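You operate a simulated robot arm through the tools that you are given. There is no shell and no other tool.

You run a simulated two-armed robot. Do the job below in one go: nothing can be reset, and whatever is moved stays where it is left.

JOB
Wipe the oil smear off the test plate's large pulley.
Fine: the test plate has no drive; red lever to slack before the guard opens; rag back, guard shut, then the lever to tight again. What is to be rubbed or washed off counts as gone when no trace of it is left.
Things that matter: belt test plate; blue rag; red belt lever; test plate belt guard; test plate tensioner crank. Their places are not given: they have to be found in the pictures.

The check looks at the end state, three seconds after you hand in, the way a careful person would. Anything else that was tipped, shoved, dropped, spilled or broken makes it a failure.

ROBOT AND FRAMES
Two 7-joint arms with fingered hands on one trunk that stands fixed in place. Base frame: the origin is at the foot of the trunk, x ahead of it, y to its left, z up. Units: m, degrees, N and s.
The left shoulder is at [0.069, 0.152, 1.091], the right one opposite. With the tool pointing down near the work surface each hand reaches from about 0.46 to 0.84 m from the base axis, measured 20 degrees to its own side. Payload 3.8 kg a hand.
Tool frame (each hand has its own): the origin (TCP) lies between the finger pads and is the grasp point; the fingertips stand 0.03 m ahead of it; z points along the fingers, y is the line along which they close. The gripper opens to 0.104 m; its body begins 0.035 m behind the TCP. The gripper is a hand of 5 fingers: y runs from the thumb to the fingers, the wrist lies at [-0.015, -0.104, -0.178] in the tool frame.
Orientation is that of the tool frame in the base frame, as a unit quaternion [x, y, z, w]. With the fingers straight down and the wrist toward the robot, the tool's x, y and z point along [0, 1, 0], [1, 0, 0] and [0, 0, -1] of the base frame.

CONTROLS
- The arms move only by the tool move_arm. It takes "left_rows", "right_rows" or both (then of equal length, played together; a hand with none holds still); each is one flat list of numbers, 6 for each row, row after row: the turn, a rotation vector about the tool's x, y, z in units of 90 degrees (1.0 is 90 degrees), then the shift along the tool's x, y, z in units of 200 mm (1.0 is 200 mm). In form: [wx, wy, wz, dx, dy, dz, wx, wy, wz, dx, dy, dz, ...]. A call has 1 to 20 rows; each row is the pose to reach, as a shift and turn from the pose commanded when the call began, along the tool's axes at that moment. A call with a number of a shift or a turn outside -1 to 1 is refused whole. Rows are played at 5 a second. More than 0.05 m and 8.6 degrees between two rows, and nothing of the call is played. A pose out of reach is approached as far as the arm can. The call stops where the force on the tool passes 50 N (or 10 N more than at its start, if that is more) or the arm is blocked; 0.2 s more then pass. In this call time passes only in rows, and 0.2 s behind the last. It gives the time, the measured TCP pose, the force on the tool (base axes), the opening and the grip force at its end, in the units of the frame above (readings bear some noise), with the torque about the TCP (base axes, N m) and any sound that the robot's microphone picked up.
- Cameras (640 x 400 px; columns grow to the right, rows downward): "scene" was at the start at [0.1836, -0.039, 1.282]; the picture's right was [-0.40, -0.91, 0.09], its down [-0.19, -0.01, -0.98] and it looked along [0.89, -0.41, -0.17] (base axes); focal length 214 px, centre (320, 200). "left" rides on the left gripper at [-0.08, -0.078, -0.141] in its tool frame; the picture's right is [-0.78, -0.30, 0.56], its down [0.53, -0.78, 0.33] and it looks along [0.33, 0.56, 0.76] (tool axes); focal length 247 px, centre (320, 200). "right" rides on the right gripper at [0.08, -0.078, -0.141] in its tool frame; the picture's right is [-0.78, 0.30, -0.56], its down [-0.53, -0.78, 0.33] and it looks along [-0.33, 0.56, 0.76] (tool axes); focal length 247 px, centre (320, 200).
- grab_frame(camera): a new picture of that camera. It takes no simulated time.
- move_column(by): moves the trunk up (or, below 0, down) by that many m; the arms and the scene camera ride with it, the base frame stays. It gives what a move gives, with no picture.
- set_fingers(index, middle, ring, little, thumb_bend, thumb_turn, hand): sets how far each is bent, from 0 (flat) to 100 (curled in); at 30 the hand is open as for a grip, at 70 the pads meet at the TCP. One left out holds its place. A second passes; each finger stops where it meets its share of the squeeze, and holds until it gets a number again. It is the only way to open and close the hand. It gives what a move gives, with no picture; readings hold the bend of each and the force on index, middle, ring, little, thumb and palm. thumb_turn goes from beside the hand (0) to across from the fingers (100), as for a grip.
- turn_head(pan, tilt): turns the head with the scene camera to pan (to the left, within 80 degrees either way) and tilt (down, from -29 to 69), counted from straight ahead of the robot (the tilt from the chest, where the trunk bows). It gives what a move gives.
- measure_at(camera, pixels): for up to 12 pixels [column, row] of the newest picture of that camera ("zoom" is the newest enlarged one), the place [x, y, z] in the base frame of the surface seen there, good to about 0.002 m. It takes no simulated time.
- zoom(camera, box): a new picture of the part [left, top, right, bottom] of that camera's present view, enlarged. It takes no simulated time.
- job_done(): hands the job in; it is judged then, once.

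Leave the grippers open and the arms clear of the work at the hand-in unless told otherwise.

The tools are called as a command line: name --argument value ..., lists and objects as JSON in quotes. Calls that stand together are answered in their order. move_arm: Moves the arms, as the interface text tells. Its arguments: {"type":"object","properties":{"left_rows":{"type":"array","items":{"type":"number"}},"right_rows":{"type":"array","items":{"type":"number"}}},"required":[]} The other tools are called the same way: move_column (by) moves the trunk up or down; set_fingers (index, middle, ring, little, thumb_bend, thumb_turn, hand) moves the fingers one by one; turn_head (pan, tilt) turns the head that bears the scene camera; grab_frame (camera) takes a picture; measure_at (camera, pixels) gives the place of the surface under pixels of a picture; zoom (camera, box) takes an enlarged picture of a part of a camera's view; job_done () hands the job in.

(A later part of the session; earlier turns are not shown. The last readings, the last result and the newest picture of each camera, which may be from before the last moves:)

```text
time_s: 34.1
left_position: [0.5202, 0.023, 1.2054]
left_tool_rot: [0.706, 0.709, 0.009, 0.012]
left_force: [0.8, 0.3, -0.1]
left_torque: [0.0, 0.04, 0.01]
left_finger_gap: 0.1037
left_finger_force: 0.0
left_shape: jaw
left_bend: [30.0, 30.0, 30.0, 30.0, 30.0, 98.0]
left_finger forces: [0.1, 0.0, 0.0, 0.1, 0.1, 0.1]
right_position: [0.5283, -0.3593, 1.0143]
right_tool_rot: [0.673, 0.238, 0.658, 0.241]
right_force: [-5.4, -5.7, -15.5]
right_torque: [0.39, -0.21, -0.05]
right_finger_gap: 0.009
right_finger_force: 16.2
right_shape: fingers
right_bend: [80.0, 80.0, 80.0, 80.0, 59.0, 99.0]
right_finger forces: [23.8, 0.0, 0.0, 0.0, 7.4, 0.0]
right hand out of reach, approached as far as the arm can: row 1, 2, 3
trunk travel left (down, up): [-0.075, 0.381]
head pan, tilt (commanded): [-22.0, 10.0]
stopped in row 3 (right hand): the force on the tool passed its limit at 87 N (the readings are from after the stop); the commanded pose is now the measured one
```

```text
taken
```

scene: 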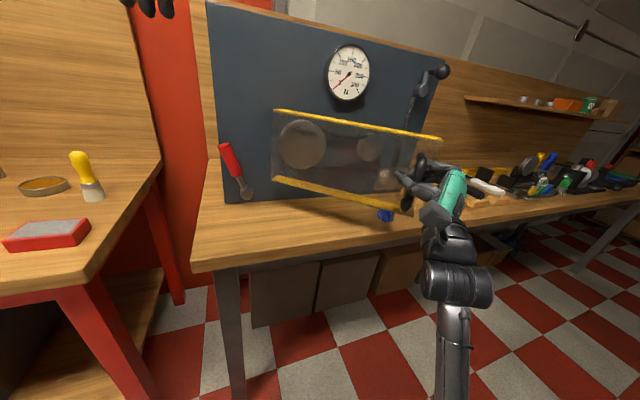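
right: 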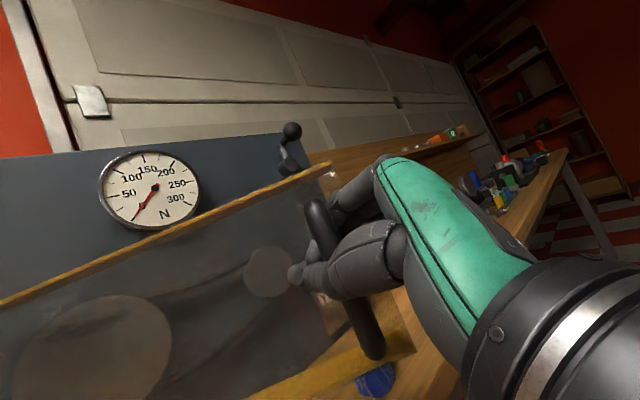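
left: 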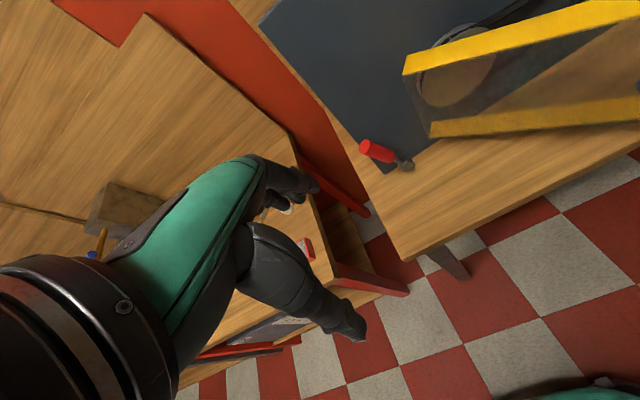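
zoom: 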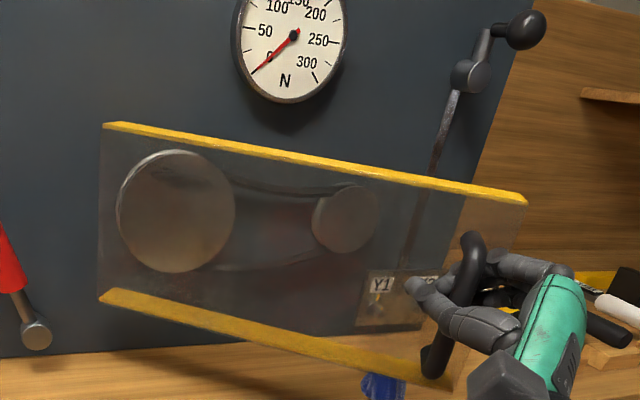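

I check where the right forearm is, to see what it leans on.

measure_at --camera "scene" --pixels '[[455, 280], [455, 330], [452, 370], [452, 395], [440, 230], [400, 235], [500, 240], [300, 250]]'

turn_head --pan -50 --tilt 45

grab_frame --camera "scene"

```text
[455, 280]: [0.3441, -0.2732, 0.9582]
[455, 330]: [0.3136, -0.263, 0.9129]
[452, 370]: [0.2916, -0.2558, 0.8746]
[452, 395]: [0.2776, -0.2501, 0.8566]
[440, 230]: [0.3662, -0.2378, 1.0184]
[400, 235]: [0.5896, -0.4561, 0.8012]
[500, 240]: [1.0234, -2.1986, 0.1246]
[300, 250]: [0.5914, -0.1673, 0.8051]
```

```text
time_s: 35.1
left_position: [0.5216, 0.021, 1.1986]
left_tool_rot: [0.706, 0.708, 0.007, 0.009]
left_force: [-0.1, -0.1, 0.2]
left_torque: [0.01, 0.01, 0.03]
left_finger_gap: 0.1036
left_finger_force: 0.2
left_shape: jaw
left_bend: [30.0, 30.0, 30.0, 30.0, 30.0, 98.0]
left_finger forces: [0.0, 0.0, 0.1, 0.0, 0.0, 0.0]
right_position: [0.5288, -0.3586, 1.0126]
right_tool_rot: [0.67, 0.237, 0.661, 0.241]
right_force: [-5.0, -5.4, -9.7]
right_torque: [0.34, -0.17, -0.03]
right_finger_gap: 0.0076
right_finger_force: 11.8
right_shape: fingers
right_bend: [80.0, 80.0, 80.0, 80.0, 60.0, 100.0]
right_finger forces: [17.2, 0.0, 0.0, 0.0, 5.6, 0.0]
trunk travel left (down, up): [-0.075, 0.381]
head pan, tilt (commanded): [-50.0, 45.0]
```

```text
taken
```

scene: 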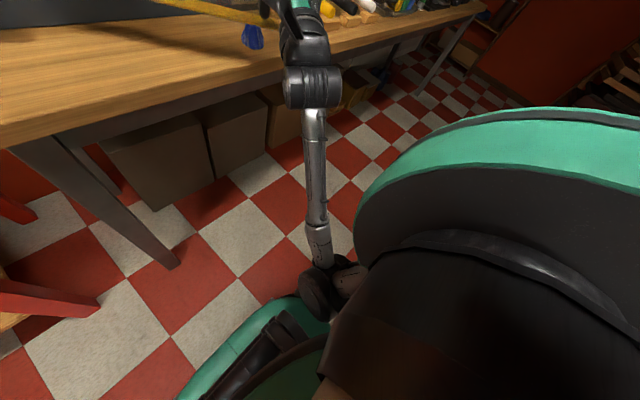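

The right elbow has folded against the robot's own body; that is what pushed. I release the handle: open the fingers and swing the thumb aside.

set_fingers --hand "right" --index 30 --middle 30 --ring 30 --little 30 --thumb_bend 10 --thumb_turn 100

turn_head --pan -25 --tilt 20

grab_frame --camera "scene"

grab_frame --camera "right"

```text
time_s: 36.3
left_position: [0.5223, 0.0242, 1.1982]
left_tool_rot: [0.706, 0.708, 0.007, 0.009]
left_force: [-0.2, -0.4, -0.3]
left_torque: [0.0, -0.01, 0.04]
left_finger_gap: 0.1038
left_finger_force: 0.1
left_shape: jaw
left_bend: [30.0, 30.0, 30.0, 30.0, 30.0, 98.0]
left_finger forces: [0.0, 0.0, 0.0, 0.0, 0.0, 0.0]
right_position: [0.53, -0.3568, 1.0161]
right_tool_rot: [0.668, 0.237, 0.663, 0.242]
right_force: [-0.7, 0.2, -0.5]
right_torque: [-0.02, 0.0, -0.03]
right_finger_gap: 0.1191
right_finger_force: 0.0
right_shape: fingers
right_bend: [30.0, 30.0, 30.0, 30.0, 10.0, 96.0]
right_finger forces: [0.0, 0.1, 0.0, 0.0, 0.0, 0.0]
trunk travel left (down, up): [-0.075, 0.381]
head pan, tilt (commanded): [-50.0, 45.0]
stopped (right hand): the arm was blocked; the commanded pose is now the measured one
```

```text
time_s: 37.2
left_position: [0.5225, 0.0235, 1.197]
left_tool_rot: [0.706, 0.708, 0.007, 0.008]
left_force: [-0.4, 0.2, -0.2]
left_torque: [-0.03, -0.01, 0.01]
left_finger_gap: 0.1036
left_finger_force: 0.1
left_shape: jaw
left_bend: [30.0, 30.0, 30.0, 30.0, 30.0, 98.0]
left_finger forces: [0.1, 0.1, 0.0, 0.0, 0.0, 0.0]
right_position: [0.5295, -0.3561, 1.019]
right_tool_rot: [0.664, 0.236, 0.666, 0.243]
right_force: [-0.6, -0.5, 0.4]
right_torque: [-0.02, 0.0, -0.01]
right_finger_gap: 0.1188
right_finger_force: 0.0
right_shape: fingers
right_bend: [30.0, 30.0, 30.0, 30.0, 10.0, 96.0]
right_finger forces: [0.0, 0.0, 0.2, 0.0, 0.1, 0.0]
trunk travel left (down, up): [-0.075, 0.381]
head pan, tilt (commanded): [-25.0, 20.0]
```

```text
taken
```

scene: 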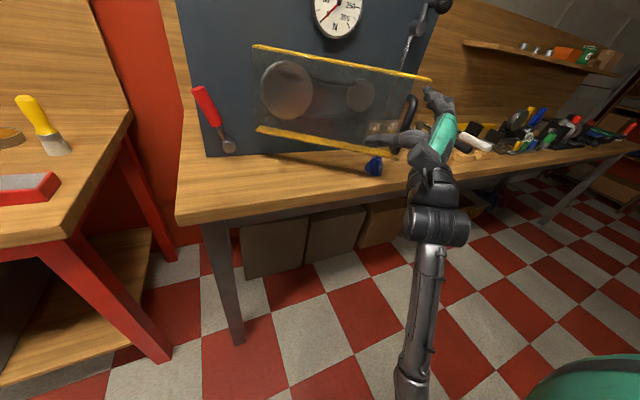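

```text
taken
```

right: 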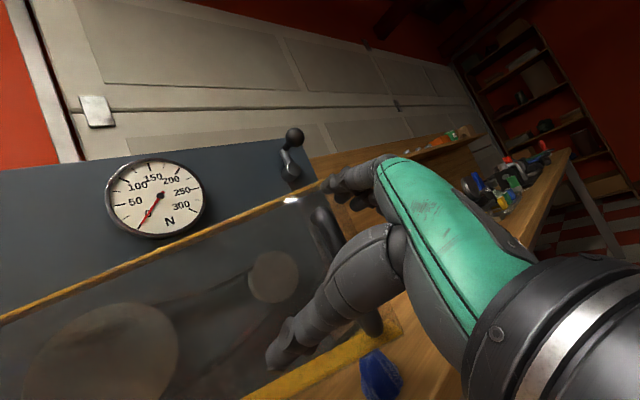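

The guard stays open by itself at about 33°. I lift the hand straight up off the handle (with a little pull back), 9 cm.

move_arm --right_rows '[0, 0, 0, 0.0433, 0.0358, -0.04, 0, 0, 0, 0.0866, 0.0717, -0.08, 0, 0, 0, 0.1732, 0.1434, -0.1, 0, 0, 0, 0.2598, 0.215, -0.1, 0, 0, 0, 0.3464, 0.2867, -0.1]'

grab_frame --camera "scene"

grab_frame --camera "right"

```text
time_s: 38.4
left_position: [0.5343, 0.0242, 1.1764]
left_tool_rot: [0.707, 0.708, -0.001, 0.001]
left_force: [0.3, 0.8, -0.5]
left_torque: [-0.01, 0.04, 0.01]
left_finger_gap: 0.1039
left_finger_force: 0.1
left_shape: jaw
left_bend: [30.0, 30.0, 30.0, 30.0, 30.0, 98.0]
left_finger forces: [0.1, 0.0, 0.0, 0.0, 0.0, 0.0]
right_position: [0.5325, -0.359, 1.0857]
right_tool_rot: [0.674, 0.24, 0.656, 0.24]
right_force: [-0.3, 0.5, 0.5]
right_torque: [-0.04, -0.01, 0.04]
right_finger_gap: 0.1193
right_finger_force: 0.0
right_shape: fingers
right_bend: [30.0, 30.0, 30.0, 30.0, 10.0, 96.0]
right_finger forces: [0.1, 0.0, 0.0, 0.0, 0.1, 0.0]
right hand out of reach, approached as far as the arm can: row 1, 2, 3, 4, 5
trunk travel left (down, up): [-0.075, 0.381]
head pan, tilt (commanded): [-25.0, 20.0]
```

```text
taken
```

scene: 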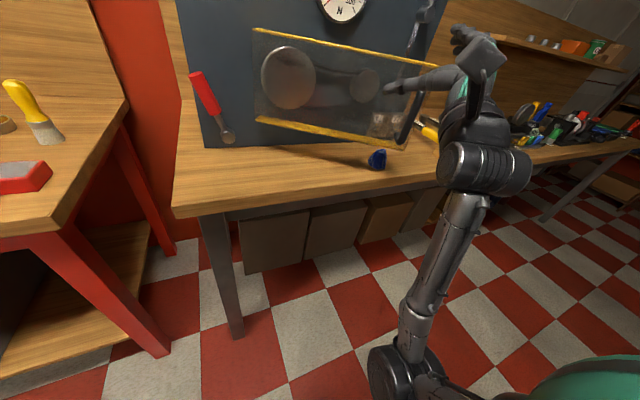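

```text
taken
```

right: 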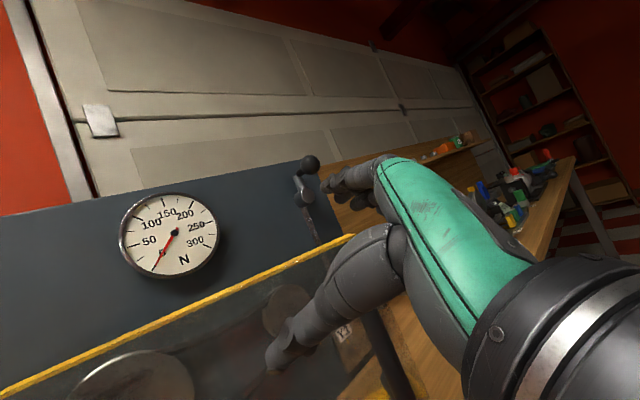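

The trunk is back in place. I measure the guard's opening and the handle relative to the hand.

zoom --camera "scene" --box '[230, 10, 510, 180]'

measure_at --camera "zoom" --pixels '[[62, 50], [470, 128], [300, 95], [70, 258], [395, 310], [425, 225], [412, 310], [360, 185], [375, 175], [520, 70]]'

```text
2.29 times, centred on (370, 95) of scene
```

zoom: 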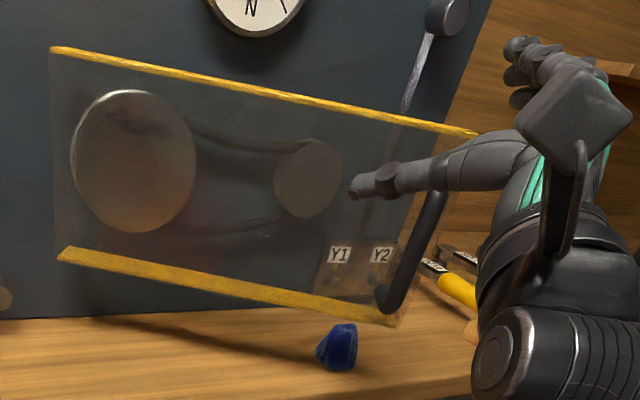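

```text
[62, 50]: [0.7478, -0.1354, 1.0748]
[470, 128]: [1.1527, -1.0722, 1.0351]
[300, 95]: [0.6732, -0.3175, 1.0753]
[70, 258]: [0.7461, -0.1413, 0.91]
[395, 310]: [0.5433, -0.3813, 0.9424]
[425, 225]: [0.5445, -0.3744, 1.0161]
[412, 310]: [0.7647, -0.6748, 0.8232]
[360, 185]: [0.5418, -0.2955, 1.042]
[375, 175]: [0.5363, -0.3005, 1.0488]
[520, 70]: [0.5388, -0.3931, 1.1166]
```

The guard stands at about 30°. The thumb tip is still left of the bar top; I swing the thumb up beside the hand so I can move right over the bar.

set_fingers --hand "right" --thumb_bend 10 --thumb_turn 0

zoom --camera "scene" --box '[230, 10, 510, 180]'

grab_frame --camera "right"

```text
time_s: 39.4
left_position: [0.5331, 0.024, 1.1758]
left_tool_rot: [0.706, 0.708, 0.0, 0.001]
left_force: [0.1, 0.1, -0.2]
left_torque: [-0.01, -0.02, 0.01]
left_finger_gap: 0.1037
left_finger_force: 0.0
left_shape: jaw
left_bend: [30.0, 30.0, 30.0, 30.0, 30.0, 98.0]
left_finger forces: [0.0, 0.0, 0.0, 0.1, 0.0, 0.0]
right_position: [0.5331, -0.357, 1.0858]
right_tool_rot: [0.674, 0.24, 0.656, 0.24]
right_force: [0.6, 0.1, -0.4]
right_torque: [-0.02, -0.01, -0.04]
right_finger_gap: 0.1552
right_finger_force: 0.2
right_shape: fingers
right_bend: [30.0, 30.0, 30.0, 30.0, 10.0, 0.0]
right_finger forces: [0.1, 0.1, 0.1, 0.0, 0.0, 0.1]
trunk travel left (down, up): [-0.075, 0.381]
head pan, tilt (commanded): [-25.0, 20.0]
```

```text
2.29 times, centred on (370, 95) of scene
```

zoom: 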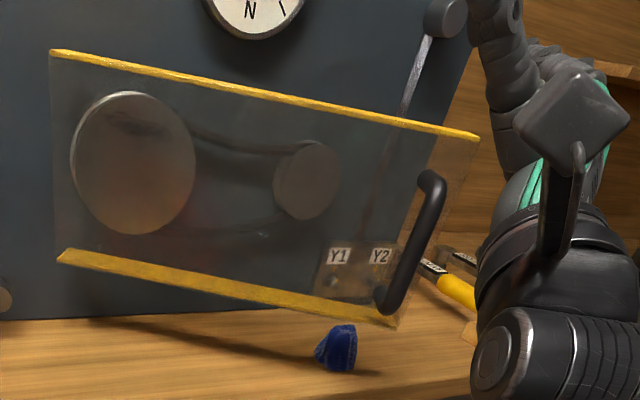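

```text
taken
```

right: 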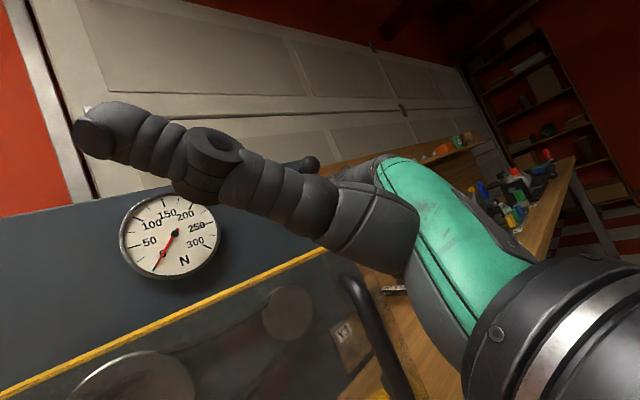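

The thumb is now up, clear above the bar. I move right 12 cm.

move_arm --right_rows '[0, 0, 0, -0.0861, 0.1234, 0, 0, 0, 0, -0.1723, 0.2468, 0, 0, 0, 0, -0.2584, 0.3701, 0, 0, 0, 0, -0.3445, 0.4935, 0.004]'

set_fingers --hand "right" --index 10 --middle 100 --ring 100 --little 100 --thumb_bend 90 --thumb_turn 100

grab_frame --camera "scene"

```text
time_s: 40.4
left_position: [0.5321, 0.0232, 1.1766]
left_tool_rot: [0.707, 0.708, -0.001, 0.003]
left_force: [0.4, -1.2, -0.6]
left_torque: [0.03, -0.04, 0.0]
left_finger_gap: 0.1036
left_finger_force: 0.0
left_shape: jaw
left_bend: [30.0, 30.0, 30.0, 30.0, 30.0, 98.0]
left_finger forces: [0.0, 0.1, 0.0, 0.0, 0.0, 0.0]
right_position: [0.5331, -0.4817, 1.097]
right_tool_rot: [0.675, 0.239, 0.656, 0.24]
right_force: [0.0, 0.3, 0.1]
right_torque: [-0.01, -0.02, 0.01]
right_finger_gap: 0.155
right_finger_force: 0.0
right_shape: fingers
right_bend: [30.0, 30.0, 30.0, 30.0, 10.0, 0.0]
right_finger forces: [0.0, 0.1, 0.0, 0.1, 0.0, 0.1]
trunk travel left (down, up): [-0.075, 0.381]
head pan, tilt (commanded): [-25.0, 20.0]
```

```text
time_s: 41.4
left_position: [0.5324, 0.0238, 1.1765]
left_tool_rot: [0.707, 0.708, -0.001, 0.002]
left_force: [-0.2, 1.0, 0.2]
left_torque: [0.03, -0.01, 0.0]
left_finger_gap: 0.1038
left_finger_force: 0.1
left_shape: jaw
left_bend: [30.0, 30.0, 30.0, 30.0, 30.0, 98.0]
left_finger forces: [0.1, 0.1, 0.0, 0.0, 0.0, 0.1]
right_position: [0.5329, -0.4808, 1.0963]
right_tool_rot: [0.674, 0.24, 0.656, 0.241]
right_force: [0.2, -0.7, -0.1]
right_torque: [0.05, -0.01, 0.01]
right_finger_gap: 0.045
right_finger_force: 0.1
right_shape: fingers
right_bend: [10.0, 100.0, 100.0, 100.0, 90.0, 100.0]
right_finger forces: [0.0, 0.1, 0.1, 0.1, 0.0, 0.0]
trunk travel left (down, up): [-0.075, 0.381]
head pan, tilt (commanded): [-25.0, 20.0]
```

```text
taken
```

scene: 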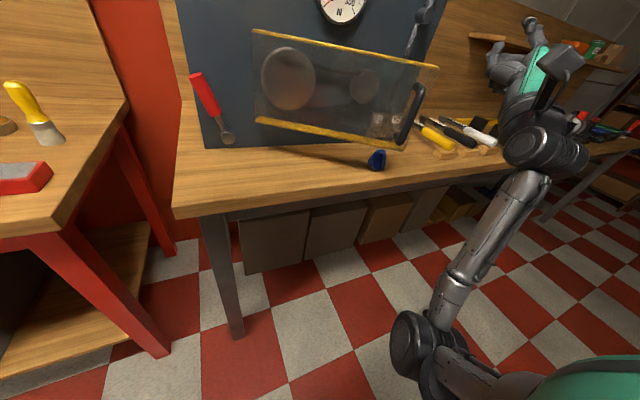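

The hand is clear. Now I turn it back to the palm-down, index-forward-left attitude (90° turn in place, 12 rows).

move_arm --right_rows '[0.0592, 0.0072, -0.0579, 0, 0, 0, 0.1184, 0.0144, -0.1158, 0, 0, 0, 0.1776, 0.0215, -0.1738, 0, 0, 0, 0.2368, 0.0287, -0.2317, 0, 0, 0, 0.296, 0.0359, -0.2896, 0, 0, 0, 0.3553, 0.0431, -0.3475, 0, 0, 0, 0.4145, 0.0502, -0.4054, 0, 0, 0, 0.4737, 0.0574, -0.4633, 0, 0, 0, 0.5329, 0.0646, -0.5213, 0, 0, 0, 0.5921, 0.0718, -0.5792, 0, 0, 0, 0.6513, 0.0789, -0.6371, 0, 0, 0, 0.7105, 0.0861, -0.695, 0, 0, 0]'

grab_frame --camera "scene"

```text
time_s: 44.0
left_position: [0.5337, 0.0242, 1.1769]
left_tool_rot: [0.707, 0.707, -0.001, 0.002]
left_force: [-0.2, 0.4, 1.2]
left_torque: [0.03, 0.03, 0.0]
left_finger_gap: 0.1036
left_finger_force: 0.0
left_shape: jaw
left_bend: [30.0, 30.0, 30.0, 30.0, 30.0, 98.0]
left_finger forces: [0.1, 0.1, 0.0, 0.0, 0.1, 0.0]
right_position: [0.5312, -0.4801, 1.0973]
right_tool_rot: [0.439, 0.846, 0.268, 0.14]
right_force: [-0.6, -0.5, -0.1]
right_torque: [-0.01, 0.01, 0.0]
right_finger_gap: 0.0449
right_finger_force: 0.0
right_shape: fingers
right_bend: [10.0, 100.0, 100.0, 100.0, 90.0, 100.0]
right_finger forces: [0.1, 0.0, 0.0, 0.1, 0.1, 0.0]
trunk travel left (down, up): [-0.075, 0.381]
head pan, tilt (commanded): [-25.0, 20.0]
```

```text
taken
```

scene: 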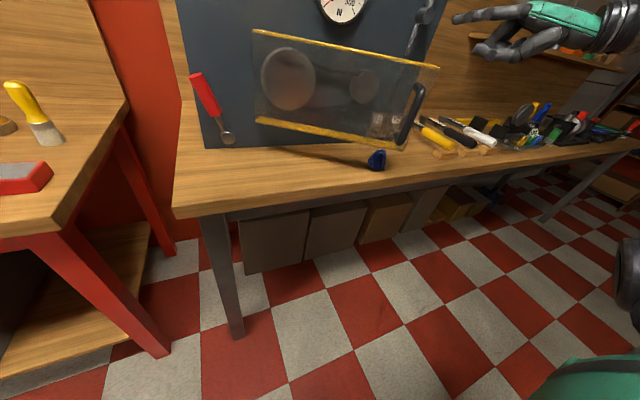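

Good posture again. I move right, then down, to bring the index tip to about (0.62, -0.47, 0.985), just outside the guard's free edge.

move_arm --right_rows '[0, 0, 0, -0.1024, -0.0588, -0.0412, 0, 0, 0, -0.2048, -0.1175, -0.0823, 0, 0, 0, -0.2434, -0.1695, 0.1256, 0, 0, 0, -0.2819, -0.2214, 0.3335, 0, 0, 0, -0.2676, -0.3222, 0.4949, 0, 0, 0, -0.2532, -0.423, 0.6563]'

grab_frame --camera "scene"

zoom --camera "scene" --box '[330, 40, 510, 180]'

grab_frame --camera "right"

```text
time_s: 45.4
left_position: [0.5333, 0.0229, 1.1761]
left_tool_rot: [0.707, 0.707, -0.001, 0.001]
left_force: [-0.8, 1.6, -0.7]
left_torque: [0.01, 0.01, 0.01]
left_finger_gap: 0.1036
left_finger_force: 0.0
left_shape: jaw
left_bend: [30.0, 30.0, 30.0, 30.0, 30.0, 98.0]
left_finger forces: [0.1, 0.0, 0.0, 0.1, 0.0, 0.0]
right_position: [0.5648, -0.518, 0.939]
right_tool_rot: [0.44, 0.846, 0.267, 0.14]
right_force: [0.6, -0.8, -0.2]
right_torque: [0.02, 0.01, -0.01]
right_finger_gap: 0.0449
right_finger_force: 0.0
right_shape: fingers
right_bend: [10.0, 100.0, 100.0, 100.0, 90.0, 100.0]
right_finger forces: [0.0, 0.0, 0.0, 0.1, 0.1, 0.0]
trunk travel left (down, up): [-0.075, 0.381]
head pan, tilt (commanded): [-25.0, 20.0]
```

```text
taken
```

scene: 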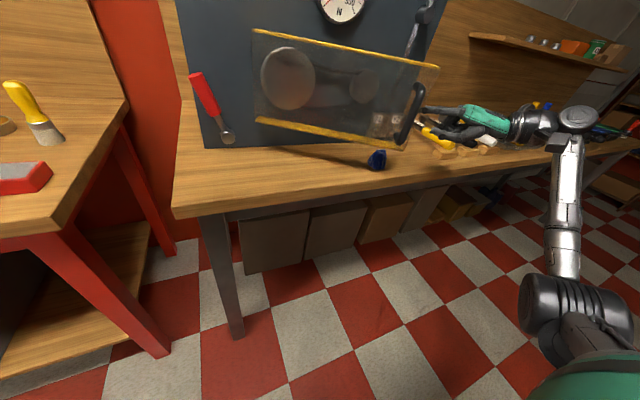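

```text
2.86 times, centred on (420, 110) of scene
```

zoom: 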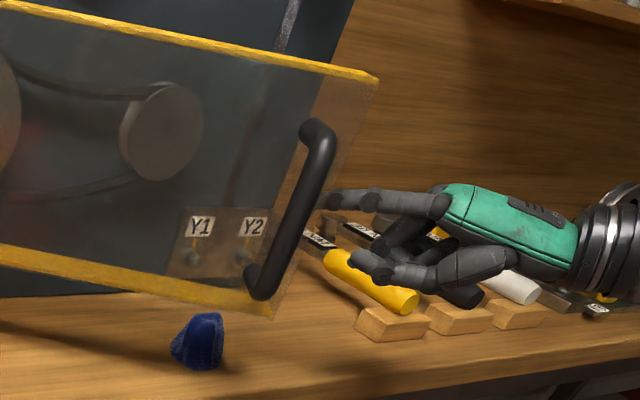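

```text
taken
```

right: 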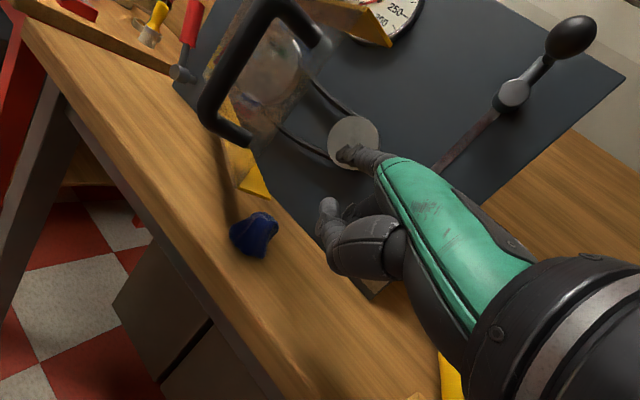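

The right camera looks along the guard's open edge: the finger is on the plate side of it. I measure the edge corners and the fingertip.

measure_at --camera "right" --pixels '[[262, 190], [245, 185], [388, 42], [340, 8], [343, 155], [352, 150], [328, 205], [300, 20], [220, 100], [215, 130]]'

```text
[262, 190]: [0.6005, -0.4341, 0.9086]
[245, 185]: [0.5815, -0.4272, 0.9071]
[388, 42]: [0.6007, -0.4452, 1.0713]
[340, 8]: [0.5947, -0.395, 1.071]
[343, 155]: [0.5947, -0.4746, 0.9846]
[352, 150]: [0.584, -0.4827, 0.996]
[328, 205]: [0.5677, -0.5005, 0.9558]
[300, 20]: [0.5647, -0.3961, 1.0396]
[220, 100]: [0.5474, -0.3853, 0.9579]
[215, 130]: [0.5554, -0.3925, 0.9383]
```

The finger is inside the edge line. I now push the guard's free edge leftward along its arc, from 30° to about 45°, slowly.

move_arm --right_rows '[0, 0, 0, 0.127, 0.0729, 0.051, 0, 0, 0, 0.2559, 0.1469, 0.1028, 0, 0, 0, 0.3246, 0.1238, 0.0866, 0, 0, 0, 0.3932, 0.1006, 0.0704, 0, 0, 0, 0.4631, 0.0832, 0.0582, 0, 0, 0, 0.533, 0.0657, 0.0459, 0, 0, 0, 0.6055, 0.0523, 0.0365, 0, 0, 0, 0.678, 0.0389, 0.0271]'

grab_frame --camera "scene"

grab_frame --camera "right"

```text
time_s: 47.2
left_position: [0.5331, 0.0222, 1.1766]
left_tool_rot: [0.707, 0.708, -0.001, 0.002]
left_force: [0.2, -0.1, 0.7]
left_torque: [-0.02, -0.03, -0.03]
left_finger_gap: 0.1041
left_finger_force: 0.0
left_shape: jaw
left_bend: [30.0, 30.0, 30.0, 30.0, 30.0, 98.0]
left_finger forces: [0.1, 0.0, 0.0, 0.0, 0.0, 0.0]
right_position: [0.4946, -0.4016, 0.9398]
right_tool_rot: [0.44, 0.846, 0.267, 0.14]
right_force: [0.7, -0.1, -0.2]
right_torque: [0.04, -0.01, -0.01]
right_finger_gap: 0.0453
right_finger_force: 0.2
right_shape: fingers
right_bend: [10.0, 100.0, 100.0, 100.0, 90.0, 100.0]
right_finger forces: [0.2, 0.0, 0.0, 0.1, 0.1, 0.1]
trunk travel left (down, up): [-0.075, 0.381]
head pan, tilt (commanded): [-25.0, 20.0]
```

```text
taken
```

scene: 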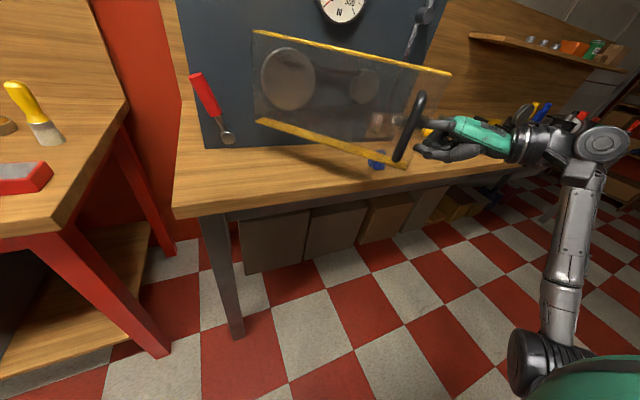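

```text
taken
```

right: 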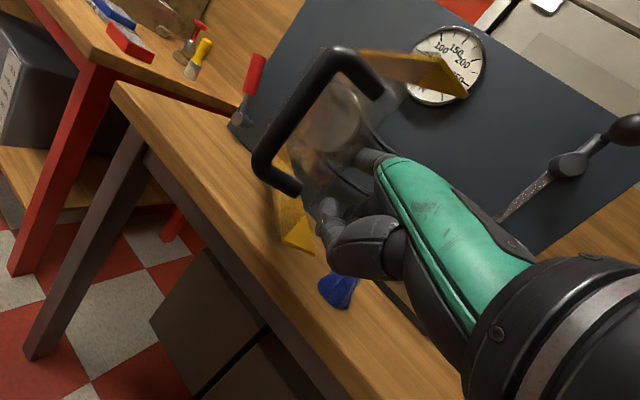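

The guard moves with the finger and no noticeable force. I measure its angle now.

measure_at --camera "right" --pixels '[[300, 245], [275, 215], [463, 93], [400, 65], [290, 185], [262, 160], [340, 55], [290, 95]]'

zoom --camera "right" --box '[240, 40, 480, 260]'

```text
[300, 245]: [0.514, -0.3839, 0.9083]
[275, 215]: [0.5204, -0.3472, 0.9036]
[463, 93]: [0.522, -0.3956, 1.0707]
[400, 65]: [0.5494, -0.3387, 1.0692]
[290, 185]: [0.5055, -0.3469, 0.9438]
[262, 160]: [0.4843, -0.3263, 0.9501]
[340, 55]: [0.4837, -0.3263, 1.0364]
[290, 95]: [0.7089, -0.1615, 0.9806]
```

```text
1.82 times, centred on (360, 150) of right
```

zoom: 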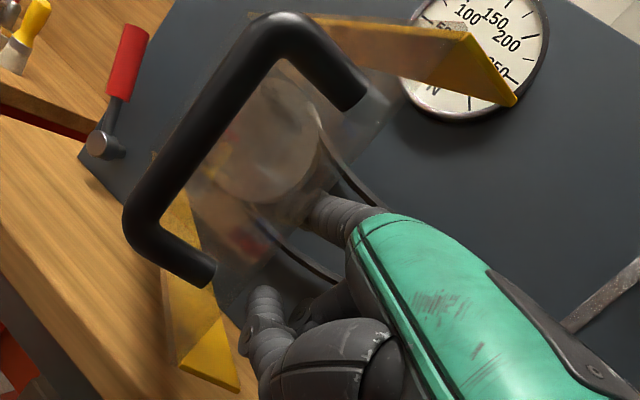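

Guard at ~45°. I move the left arm 12 cm further left out of the guard's way while the right finger slides deeper and pushes the guard on to about 75°.

move_arm --left_rows '[0, 0, 0, 0.1, 0, 0, 0, 0, 0, 0.2, 0, 0, 0, 0, 0, 0.3, 0, 0, 0, 0, 0, 0.4, 0, 0, 0, 0, 0, 0.5, 0, 0, 0, 0, 0, 0.6, 0, 0]' --right_rows '[0, 0, 0, 0.097, 0.0757, 0.053, 0, 0, 0, 0.194, 0.1514, 0.106, 0, 0, 0, 0.2842, 0.2244, 0.1571, 0, 0, 0, 0.3743, 0.2974, 0.2082, 0, 0, 0, 0.5004, 0.3535, 0.2475, 0, 0, 0, 0.6265, 0.4095, 0.2867]'

grab_frame --camera "scene"

grab_frame --camera "right"

```text
time_s: 48.6
left_position: [0.5313, 0.1441, 1.1773]
left_tool_rot: [0.706, 0.708, -0.001, 0.002]
left_force: [0.6, -0.1, -0.4]
left_torque: [0.0, -0.02, 0.0]
left_finger_gap: 0.1039
left_finger_force: 0.1
left_shape: jaw
left_bend: [30.0, 30.0, 30.0, 30.0, 30.0, 98.0]
left_finger forces: [0.0, 0.0, 0.1, 0.0, 0.1, 0.1]
right_position: [0.5066, -0.2384, 0.9422]
right_tool_rot: [0.44, 0.846, 0.268, 0.139]
right_force: [1.4, 0.6, -0.8]
right_torque: [-0.01, 0.0, 0.02]
right_finger_gap: 0.0449
right_finger_force: 0.0
right_shape: fingers
right_bend: [10.0, 100.0, 100.0, 100.0, 90.0, 100.0]
right_finger forces: [0.1, 0.0, 0.1, 0.0, 0.1, 0.0]
trunk travel left (down, up): [-0.075, 0.381]
head pan, tilt (commanded): [-25.0, 20.0]
```

```text
taken
```

scene: 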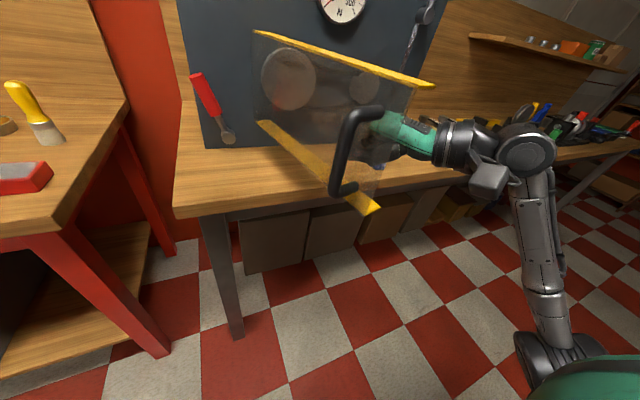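

```text
taken
```

right: 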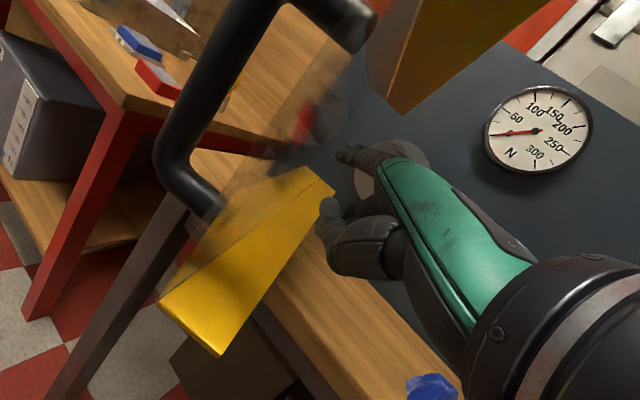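

About 70° open now, no force. I push on to about 105°, with rows small enough to notice a stop.

move_arm --right_rows '[0, 0, 0, 0.1188, 0.0432, 0.0302, 0, 0, 0, 0.2375, 0.0863, 0.0604, 0, 0, 0, 0.3083, 0.1285, 0.0899, 0, 0, 0, 0.3791, 0.1706, 0.1194, 0, 0, 0, 0.4396, 0.2213, 0.1549]'

grab_frame --camera "scene"

grab_frame --camera "right"

```text
time_s: 49.8
left_position: [0.5325, 0.1423, 1.1774]
left_tool_rot: [0.707, 0.708, -0.001, 0.003]
left_force: [0.4, 0.8, -0.1]
left_torque: [0.01, 0.01, -0.01]
left_finger_gap: 0.1035
left_finger_force: 0.0
left_shape: jaw
left_bend: [30.0, 30.0, 30.0, 30.0, 30.0, 98.0]
left_finger forces: [0.0, 0.1, 0.1, 0.0, 0.0, 0.1]
right_position: [0.5006, -0.1381, 0.9427]
right_tool_rot: [0.44, 0.846, 0.268, 0.139]
right_force: [0.8, -0.2, 0.1]
right_torque: [-0.02, 0.0, -0.01]
right_finger_gap: 0.0449
right_finger_force: 0.1
right_shape: fingers
right_bend: [10.0, 100.0, 100.0, 100.0, 90.0, 100.0]
right_finger forces: [0.1, 0.1, 0.0, 0.0, 0.1, 0.0]
trunk travel left (down, up): [-0.075, 0.381]
head pan, tilt (commanded): [-25.0, 20.0]
```

```text
taken
```

scene: 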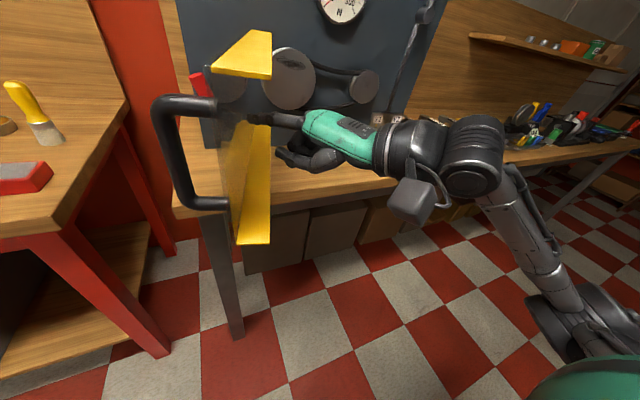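

```text
taken
```

right: 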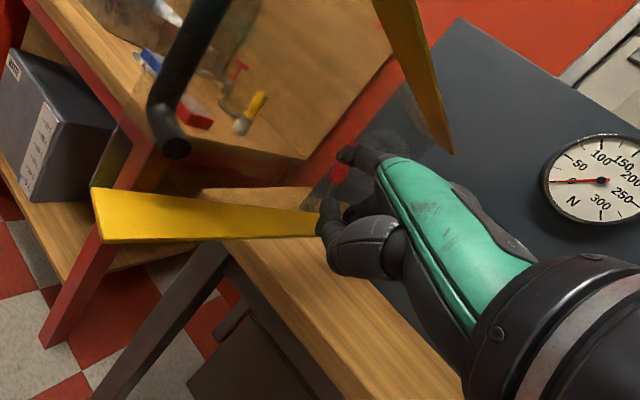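

The guard is open about 100° and the pulleys are bare. I nudge it a little further (to ~113°) for more room, then draw the hand away to the right.

move_arm --right_rows '[0, 0, 0, 0.0565, 0.055, 0.0385, 0, 0, 0, 0.1134, 0.11, 0.077, 0, 0, 0, -0.02, 0.02, 0.015, 0, 0, 0, -0.15, -0.06, -0.05, 0, 0, 0, -0.3, -0.1, -0.1, 0, 0, 0, -0.45, -0.15, -0.15, 0, 0, 0, -0.6, -0.2, -0.25]'

grab_frame --camera "scene"

zoom --camera "scene" --box '[200, 10, 400, 160]'

```text
time_s: 51.4
left_position: [0.5322, 0.1415, 1.1776]
left_tool_rot: [0.706, 0.708, 0.0, 0.002]
left_force: [-0.1, 0.2, 0.4]
left_torque: [0.06, 0.0, -0.01]
left_finger_gap: 0.1037
left_finger_force: 0.1
left_shape: jaw
left_bend: [30.0, 30.0, 30.0, 30.0, 30.0, 98.0]
left_finger forces: [0.0, 0.0, 0.0, 0.0, 0.0, 0.0]
right_position: [0.517, -0.2737, 0.9608]
right_tool_rot: [0.44, 0.846, 0.269, 0.139]
right_force: [-0.1, -0.4, 0.0]
right_torque: [0.01, 0.02, 0.01]
right_finger_gap: 0.0447
right_finger_force: 0.1
right_shape: fingers
right_bend: [10.0, 100.0, 100.0, 100.0, 90.0, 100.0]
right_finger forces: [0.0, 0.1, 0.0, 0.0, 0.1, 0.0]
trunk travel left (down, up): [-0.075, 0.381]
head pan, tilt (commanded): [-25.0, 20.0]
```

```text
taken
```

scene: 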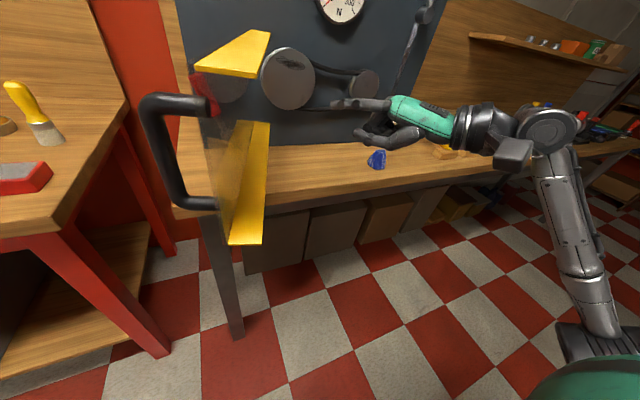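

```text
2.67 times, centred on (300, 85) of scene
```

zoom: 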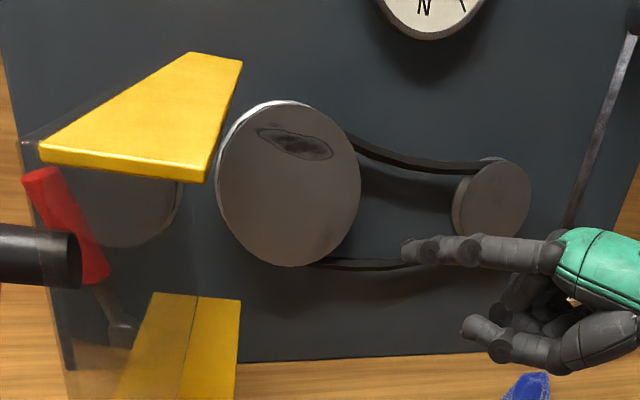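

The dark smear is plainly visible on the upper part of the large pulley (zoom ~(258,130)–(332,160)). I measure smear, pulley and rag.

measure_at --camera "zoom" --pixels '[[260, 131], [331, 155], [290, 128], [308, 158], [298, 143], [290, 108], [290, 255], [230, 190], [350, 190], [290, 190], [210, 180], [240, 65]]'

zoom --camera "scene" --box '[340, 130, 420, 180]'

measure_at --camera "zoom" --pixels '[[300, 180], [270, 200], [240, 230], [300, 250], [340, 200], [350, 250], [330, 170], [290, 270], [245, 200]]'

```text
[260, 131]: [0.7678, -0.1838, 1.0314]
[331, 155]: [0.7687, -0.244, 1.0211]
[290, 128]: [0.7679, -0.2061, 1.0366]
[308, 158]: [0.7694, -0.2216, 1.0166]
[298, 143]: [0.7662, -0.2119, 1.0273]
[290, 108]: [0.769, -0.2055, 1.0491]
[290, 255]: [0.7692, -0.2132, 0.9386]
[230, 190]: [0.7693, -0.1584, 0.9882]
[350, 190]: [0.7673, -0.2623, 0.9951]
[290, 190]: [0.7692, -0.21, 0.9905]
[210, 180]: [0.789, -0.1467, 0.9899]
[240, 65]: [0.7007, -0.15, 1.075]
```

```text
8.00 times, centred on (380, 155) of scene
```

zoom: 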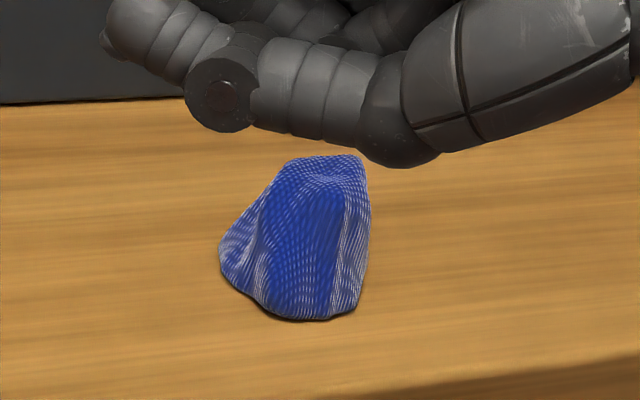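

```text
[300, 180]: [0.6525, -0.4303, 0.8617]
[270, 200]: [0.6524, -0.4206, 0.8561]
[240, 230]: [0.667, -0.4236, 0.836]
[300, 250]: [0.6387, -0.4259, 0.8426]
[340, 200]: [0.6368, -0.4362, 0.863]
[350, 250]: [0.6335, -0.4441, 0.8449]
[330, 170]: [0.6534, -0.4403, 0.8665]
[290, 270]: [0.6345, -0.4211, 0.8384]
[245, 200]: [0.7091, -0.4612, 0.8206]
```

Smear: x≈0.768, y -0.182…-0.245, z 1.015…1.038. Before taking the rag, I test whether the right hand can point nearly straight ahead at that place, empty-handed and short of the plate.

move_arm --right_rows '[-0.0733, -0.031, 0.0217, -0.0097, 0.0967, -0.0025, -0.1465, -0.0619, 0.0434, -0.0193, 0.1933, -0.005, -0.2198, -0.0929, 0.0651, -0.029, 0.29, -0.0075, -0.2931, -0.1239, 0.0867, -0.0387, 0.3867, -0.01, -0.3663, -0.1548, 0.1084, -0.0483, 0.4833, -0.0125, -0.4396, -0.1858, 0.1301, -0.058, 0.58, -0.015]'

grab_frame --camera "scene"

```text
time_s: 52.8
left_position: [0.5325, 0.1429, 1.1771]
left_tool_rot: [0.707, 0.708, -0.001, 0.001]
left_force: [-0.6, -0.1, 0.5]
left_torque: [-0.02, -0.02, 0.01]
left_finger_gap: 0.1039
left_finger_force: 0.0
left_shape: jaw
left_bend: [30.0, 30.0, 30.0, 30.0, 30.0, 98.0]
left_finger forces: [0.0, 0.1, 0.1, 0.0, 0.0, 0.1]
right_position: [0.6025, -0.2256, 1.031]
right_tool_rot: [0.482, 0.629, 0.485, 0.371]
right_force: [0.3, 0.0, -0.2]
right_torque: [-0.01, 0.05, 0.01]
right_finger_gap: 0.0449
right_finger_force: 0.0
right_shape: fingers
right_bend: [10.0, 100.0, 100.0, 100.0, 90.0, 100.0]
right_finger forces: [0.0, 0.0, 0.0, 0.1, 0.0, 0.1]
trunk travel left (down, up): [-0.075, 0.381]
head pan, tilt (commanded): [-25.0, 20.0]
```

```text
taken
```

scene: 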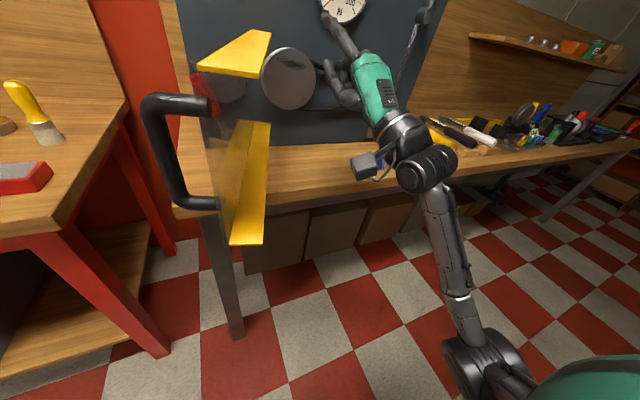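

That attitude is reachable. I test going 9 cm further forward (still ~4 cm short of the pulley).

move_arm --right_rows '[0, 0, 0, -0.023, 0.039, 0.144, 0, 0, 0, -0.046, 0.078, 0.288, 0, 0, 0, -0.068, 0.116, 0.4325]'

grab_frame --camera "right"

```text
time_s: 53.6
left_position: [0.5325, 0.1428, 1.1768]
left_tool_rot: [0.707, 0.708, -0.001, 0.002]
left_force: [0.3, 0.1, 0.4]
left_torque: [0.0, 0.02, -0.02]
left_finger_gap: 0.1038
left_finger_force: 0.1
left_shape: jaw
left_bend: [30.0, 30.0, 30.0, 30.0, 30.0, 98.0]
left_finger forces: [0.1, 0.1, 0.1, 0.0, 0.0, 0.0]
right_position: [0.6909, -0.2167, 1.0305]
right_tool_rot: [0.483, 0.629, 0.483, 0.371]
right_force: [-0.6, 0.5, -0.4]
right_torque: [-0.01, -0.01, -0.02]
right_finger_gap: 0.045
right_finger_force: 0.0
right_shape: fingers
right_bend: [10.0, 100.0, 100.0, 100.0, 90.0, 100.0]
right_finger forces: [0.1, 0.0, 0.0, 0.0, 0.0, 0.1]
trunk travel left (down, up): [-0.075, 0.381]
head pan, tilt (commanded): [-25.0, 20.0]
```

```text
taken
```

right: 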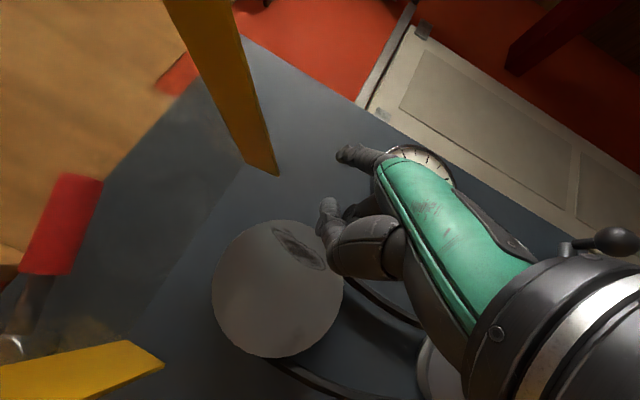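

Reach is fine, and the right camera sees the smear well. Now I back off, turn the hand fingers-down and go to above-front of the rag at about (0.56, -0.43, 1.0).

move_arm --right_rows '[0, 0, 0, 0.0433, -0.0417, -0.1555, 0, 0, 0, 0.0867, -0.0833, -0.311, 0, 0, 0, 0.13, -0.125, -0.4665, 0.0828, -0.0109, 0.0142, 0.0311, -0.1505, -0.5038, 0.1657, -0.0218, 0.0284, -0.0678, -0.176, -0.541, 0.2485, -0.0327, 0.0427, -0.1667, -0.2015, -0.5783, 0.3313, -0.0436, 0.0569, -0.2656, -0.227, -0.6155, 0.4142, -0.0545, 0.0711, -0.3645, -0.2525, -0.6528, 0.497, -0.0654, 0.0853, -0.4634, -0.278, -0.69, 0.5798, -0.0763, 0.0995, -0.5623, -0.3035, -0.7273, 0.6626, -0.0872, 0.1138, -0.6612, -0.329, -0.7645, 0.7455, -0.0981, 0.128, -0.7601, -0.3545, -0.8018, 0.8283, -0.109, 0.1422, -0.859, -0.38, -0.839]'

set_fingers --hand "right" --index 35 --middle 35 --ring 35 --little 35 --thumb_bend 35 --thumb_turn 100

grab_frame --camera "right"

grab_frame --camera "scene"

```text
time_s: 56.4
left_position: [0.5332, 0.1428, 1.1767]
left_tool_rot: [0.706, 0.708, -0.001, 0.001]
left_force: [0.3, 0.3, 0.1]
left_torque: [-0.01, -0.03, 0.03]
left_finger_gap: 0.1041
left_finger_force: 0.2
left_shape: jaw
left_bend: [30.0, 30.0, 30.0, 30.0, 30.0, 98.0]
left_finger forces: [0.0, 0.0, 0.0, 0.1, 0.0, 0.0]
right_position: [0.5622, -0.4347, 0.9986]
right_tool_rot: [0.707, 0.708, 0.0, -0.002]
right_force: [-1.0, 0.2, 0.6]
right_torque: [-0.03, -0.01, 0.0]
right_finger_gap: 0.045
right_finger_force: 0.1
right_shape: fingers
right_bend: [10.0, 100.0, 100.0, 100.0, 90.0, 100.0]
right_finger forces: [0.0, 0.0, 0.1, 0.0, 0.0, 0.1]
trunk travel left (down, up): [-0.075, 0.381]
head pan, tilt (commanded): [-25.0, 20.0]
```

```text
time_s: 57.4
left_position: [0.5319, 0.1418, 1.1765]
left_tool_rot: [0.706, 0.708, 0.0, 0.001]
left_force: [0.0, -0.3, 0.9]
left_torque: [0.03, 0.01, -0.02]
left_finger_gap: 0.104
left_finger_force: 0.0
left_shape: jaw
left_bend: [30.0, 30.0, 30.0, 30.0, 30.0, 98.0]
left_finger forces: [0.1, 0.0, 0.0, 0.1, 0.0, 0.0]
right_position: [0.5624, -0.4349, 0.9993]
right_tool_rot: [0.707, 0.707, 0.001, 0.0]
right_force: [0.5, -0.1, 0.1]
right_torque: [0.02, 0.04, -0.02]
right_finger_gap: 0.0907
right_finger_force: 0.1
right_shape: fingers
right_bend: [35.0, 35.0, 35.0, 35.0, 35.0, 98.0]
right_finger forces: [0.0, 0.1, 0.0, 0.0, 0.1, 0.1]
trunk travel left (down, up): [-0.075, 0.381]
head pan, tilt (commanded): [-25.0, 20.0]
```

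```text
taken
```

right: 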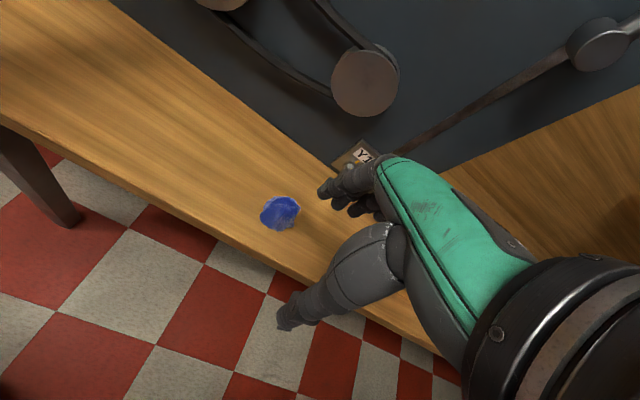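

```text
taken
```

scene: 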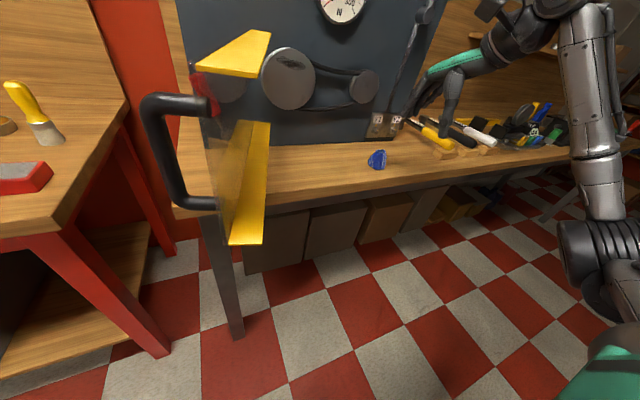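

I look at the rag from the right camera to centre the grasp.

zoom --camera "right" --box '[220, 160, 340, 260]'

measure_at --camera "zoom" --pixels '[[315, 200], [280, 220], [250, 230], [270, 255], [300, 160], [350, 165], [380, 200], [350, 240], [320, 240], [330, 170], [230, 215], [300, 270]]'

```text
4.00 times, centred on (280, 210) of right
```

zoom: 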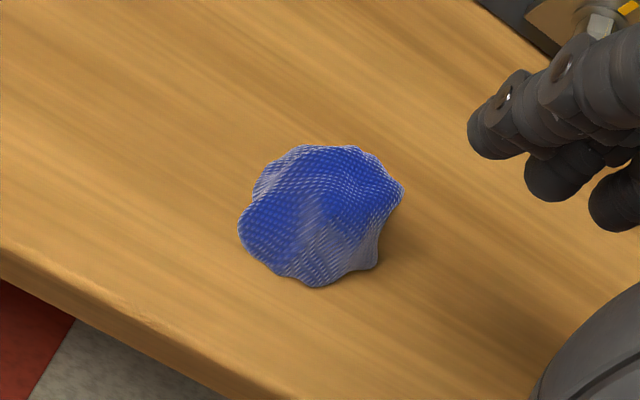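

```text
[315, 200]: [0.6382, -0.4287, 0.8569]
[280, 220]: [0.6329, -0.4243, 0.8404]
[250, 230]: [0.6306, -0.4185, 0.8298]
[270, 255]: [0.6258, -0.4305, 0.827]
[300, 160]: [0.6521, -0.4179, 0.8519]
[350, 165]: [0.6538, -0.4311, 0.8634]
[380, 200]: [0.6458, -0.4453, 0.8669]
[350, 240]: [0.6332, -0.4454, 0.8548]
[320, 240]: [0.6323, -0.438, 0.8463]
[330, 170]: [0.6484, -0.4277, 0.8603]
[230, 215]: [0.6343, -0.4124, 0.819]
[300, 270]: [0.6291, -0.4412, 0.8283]
```

Rag spans x 0.625–0.665, y -0.41…-0.452, top z≈0.867. I go over it and down to TCP z≈0.90 with the hand open, then check.

move_arm --right_rows '[0, 0, 0, 0.0125, 0.2, 0, 0, 0, 0, 0.025, 0.413, 0, 0, 0, 0, 0.025, 0.413, 0.17, 0, 0, 0, 0.025, 0.413, 0.34, 0, 0, 0, 0.025, 0.413, 0.5]'

grab_frame --camera "right"

zoom --camera "scene" --box '[340, 90, 460, 190]'

```text
time_s: 58.6
left_position: [0.532, 0.143, 1.1769]
left_tool_rot: [0.706, 0.708, 0.0, 0.001]
left_force: [0.0, 0.6, -0.7]
left_torque: [-0.02, 0.03, 0.0]
left_finger_gap: 0.1039
left_finger_force: 0.2
left_shape: jaw
left_bend: [30.0, 30.0, 30.0, 30.0, 30.0, 98.0]
left_finger forces: [0.0, 0.0, 0.0, 0.1, 0.0, 0.1]
right_position: [0.646, -0.426, 0.8998]
right_tool_rot: [0.706, 0.708, 0.0, 0.0]
right_force: [-0.7, -0.1, 1.1]
right_torque: [0.02, 0.01, 0.0]
right_finger_gap: 0.0907
right_finger_force: 0.1
right_shape: fingers
right_bend: [35.0, 35.0, 35.0, 35.0, 35.0, 98.0]
right_finger forces: [0.1, 0.1, 0.1, 0.1, 0.0, 0.1]
trunk travel left (down, up): [-0.075, 0.381]
head pan, tilt (commanded): [-25.0, 20.0]
```

```text
taken
```

right: 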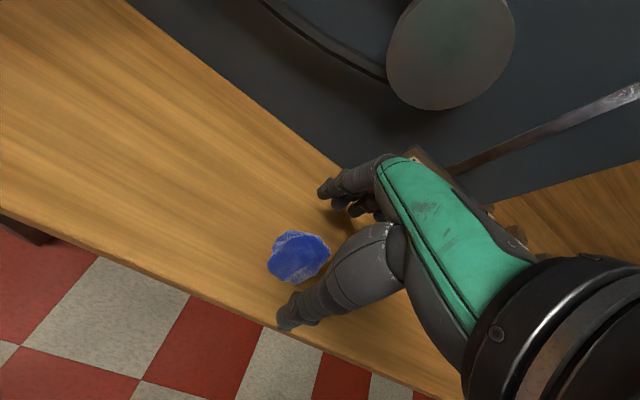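

```text
4.00 times, centred on (400, 140) of scene
```

zoom: 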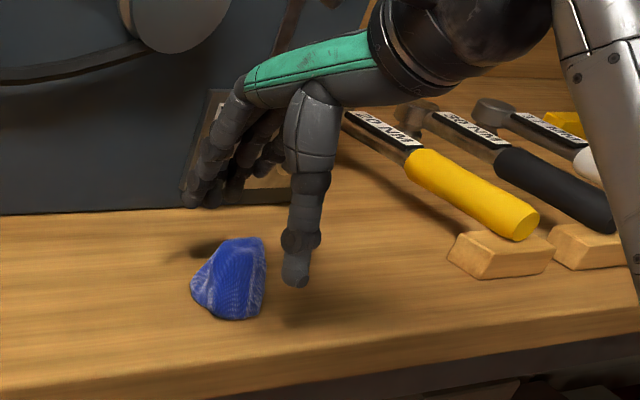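

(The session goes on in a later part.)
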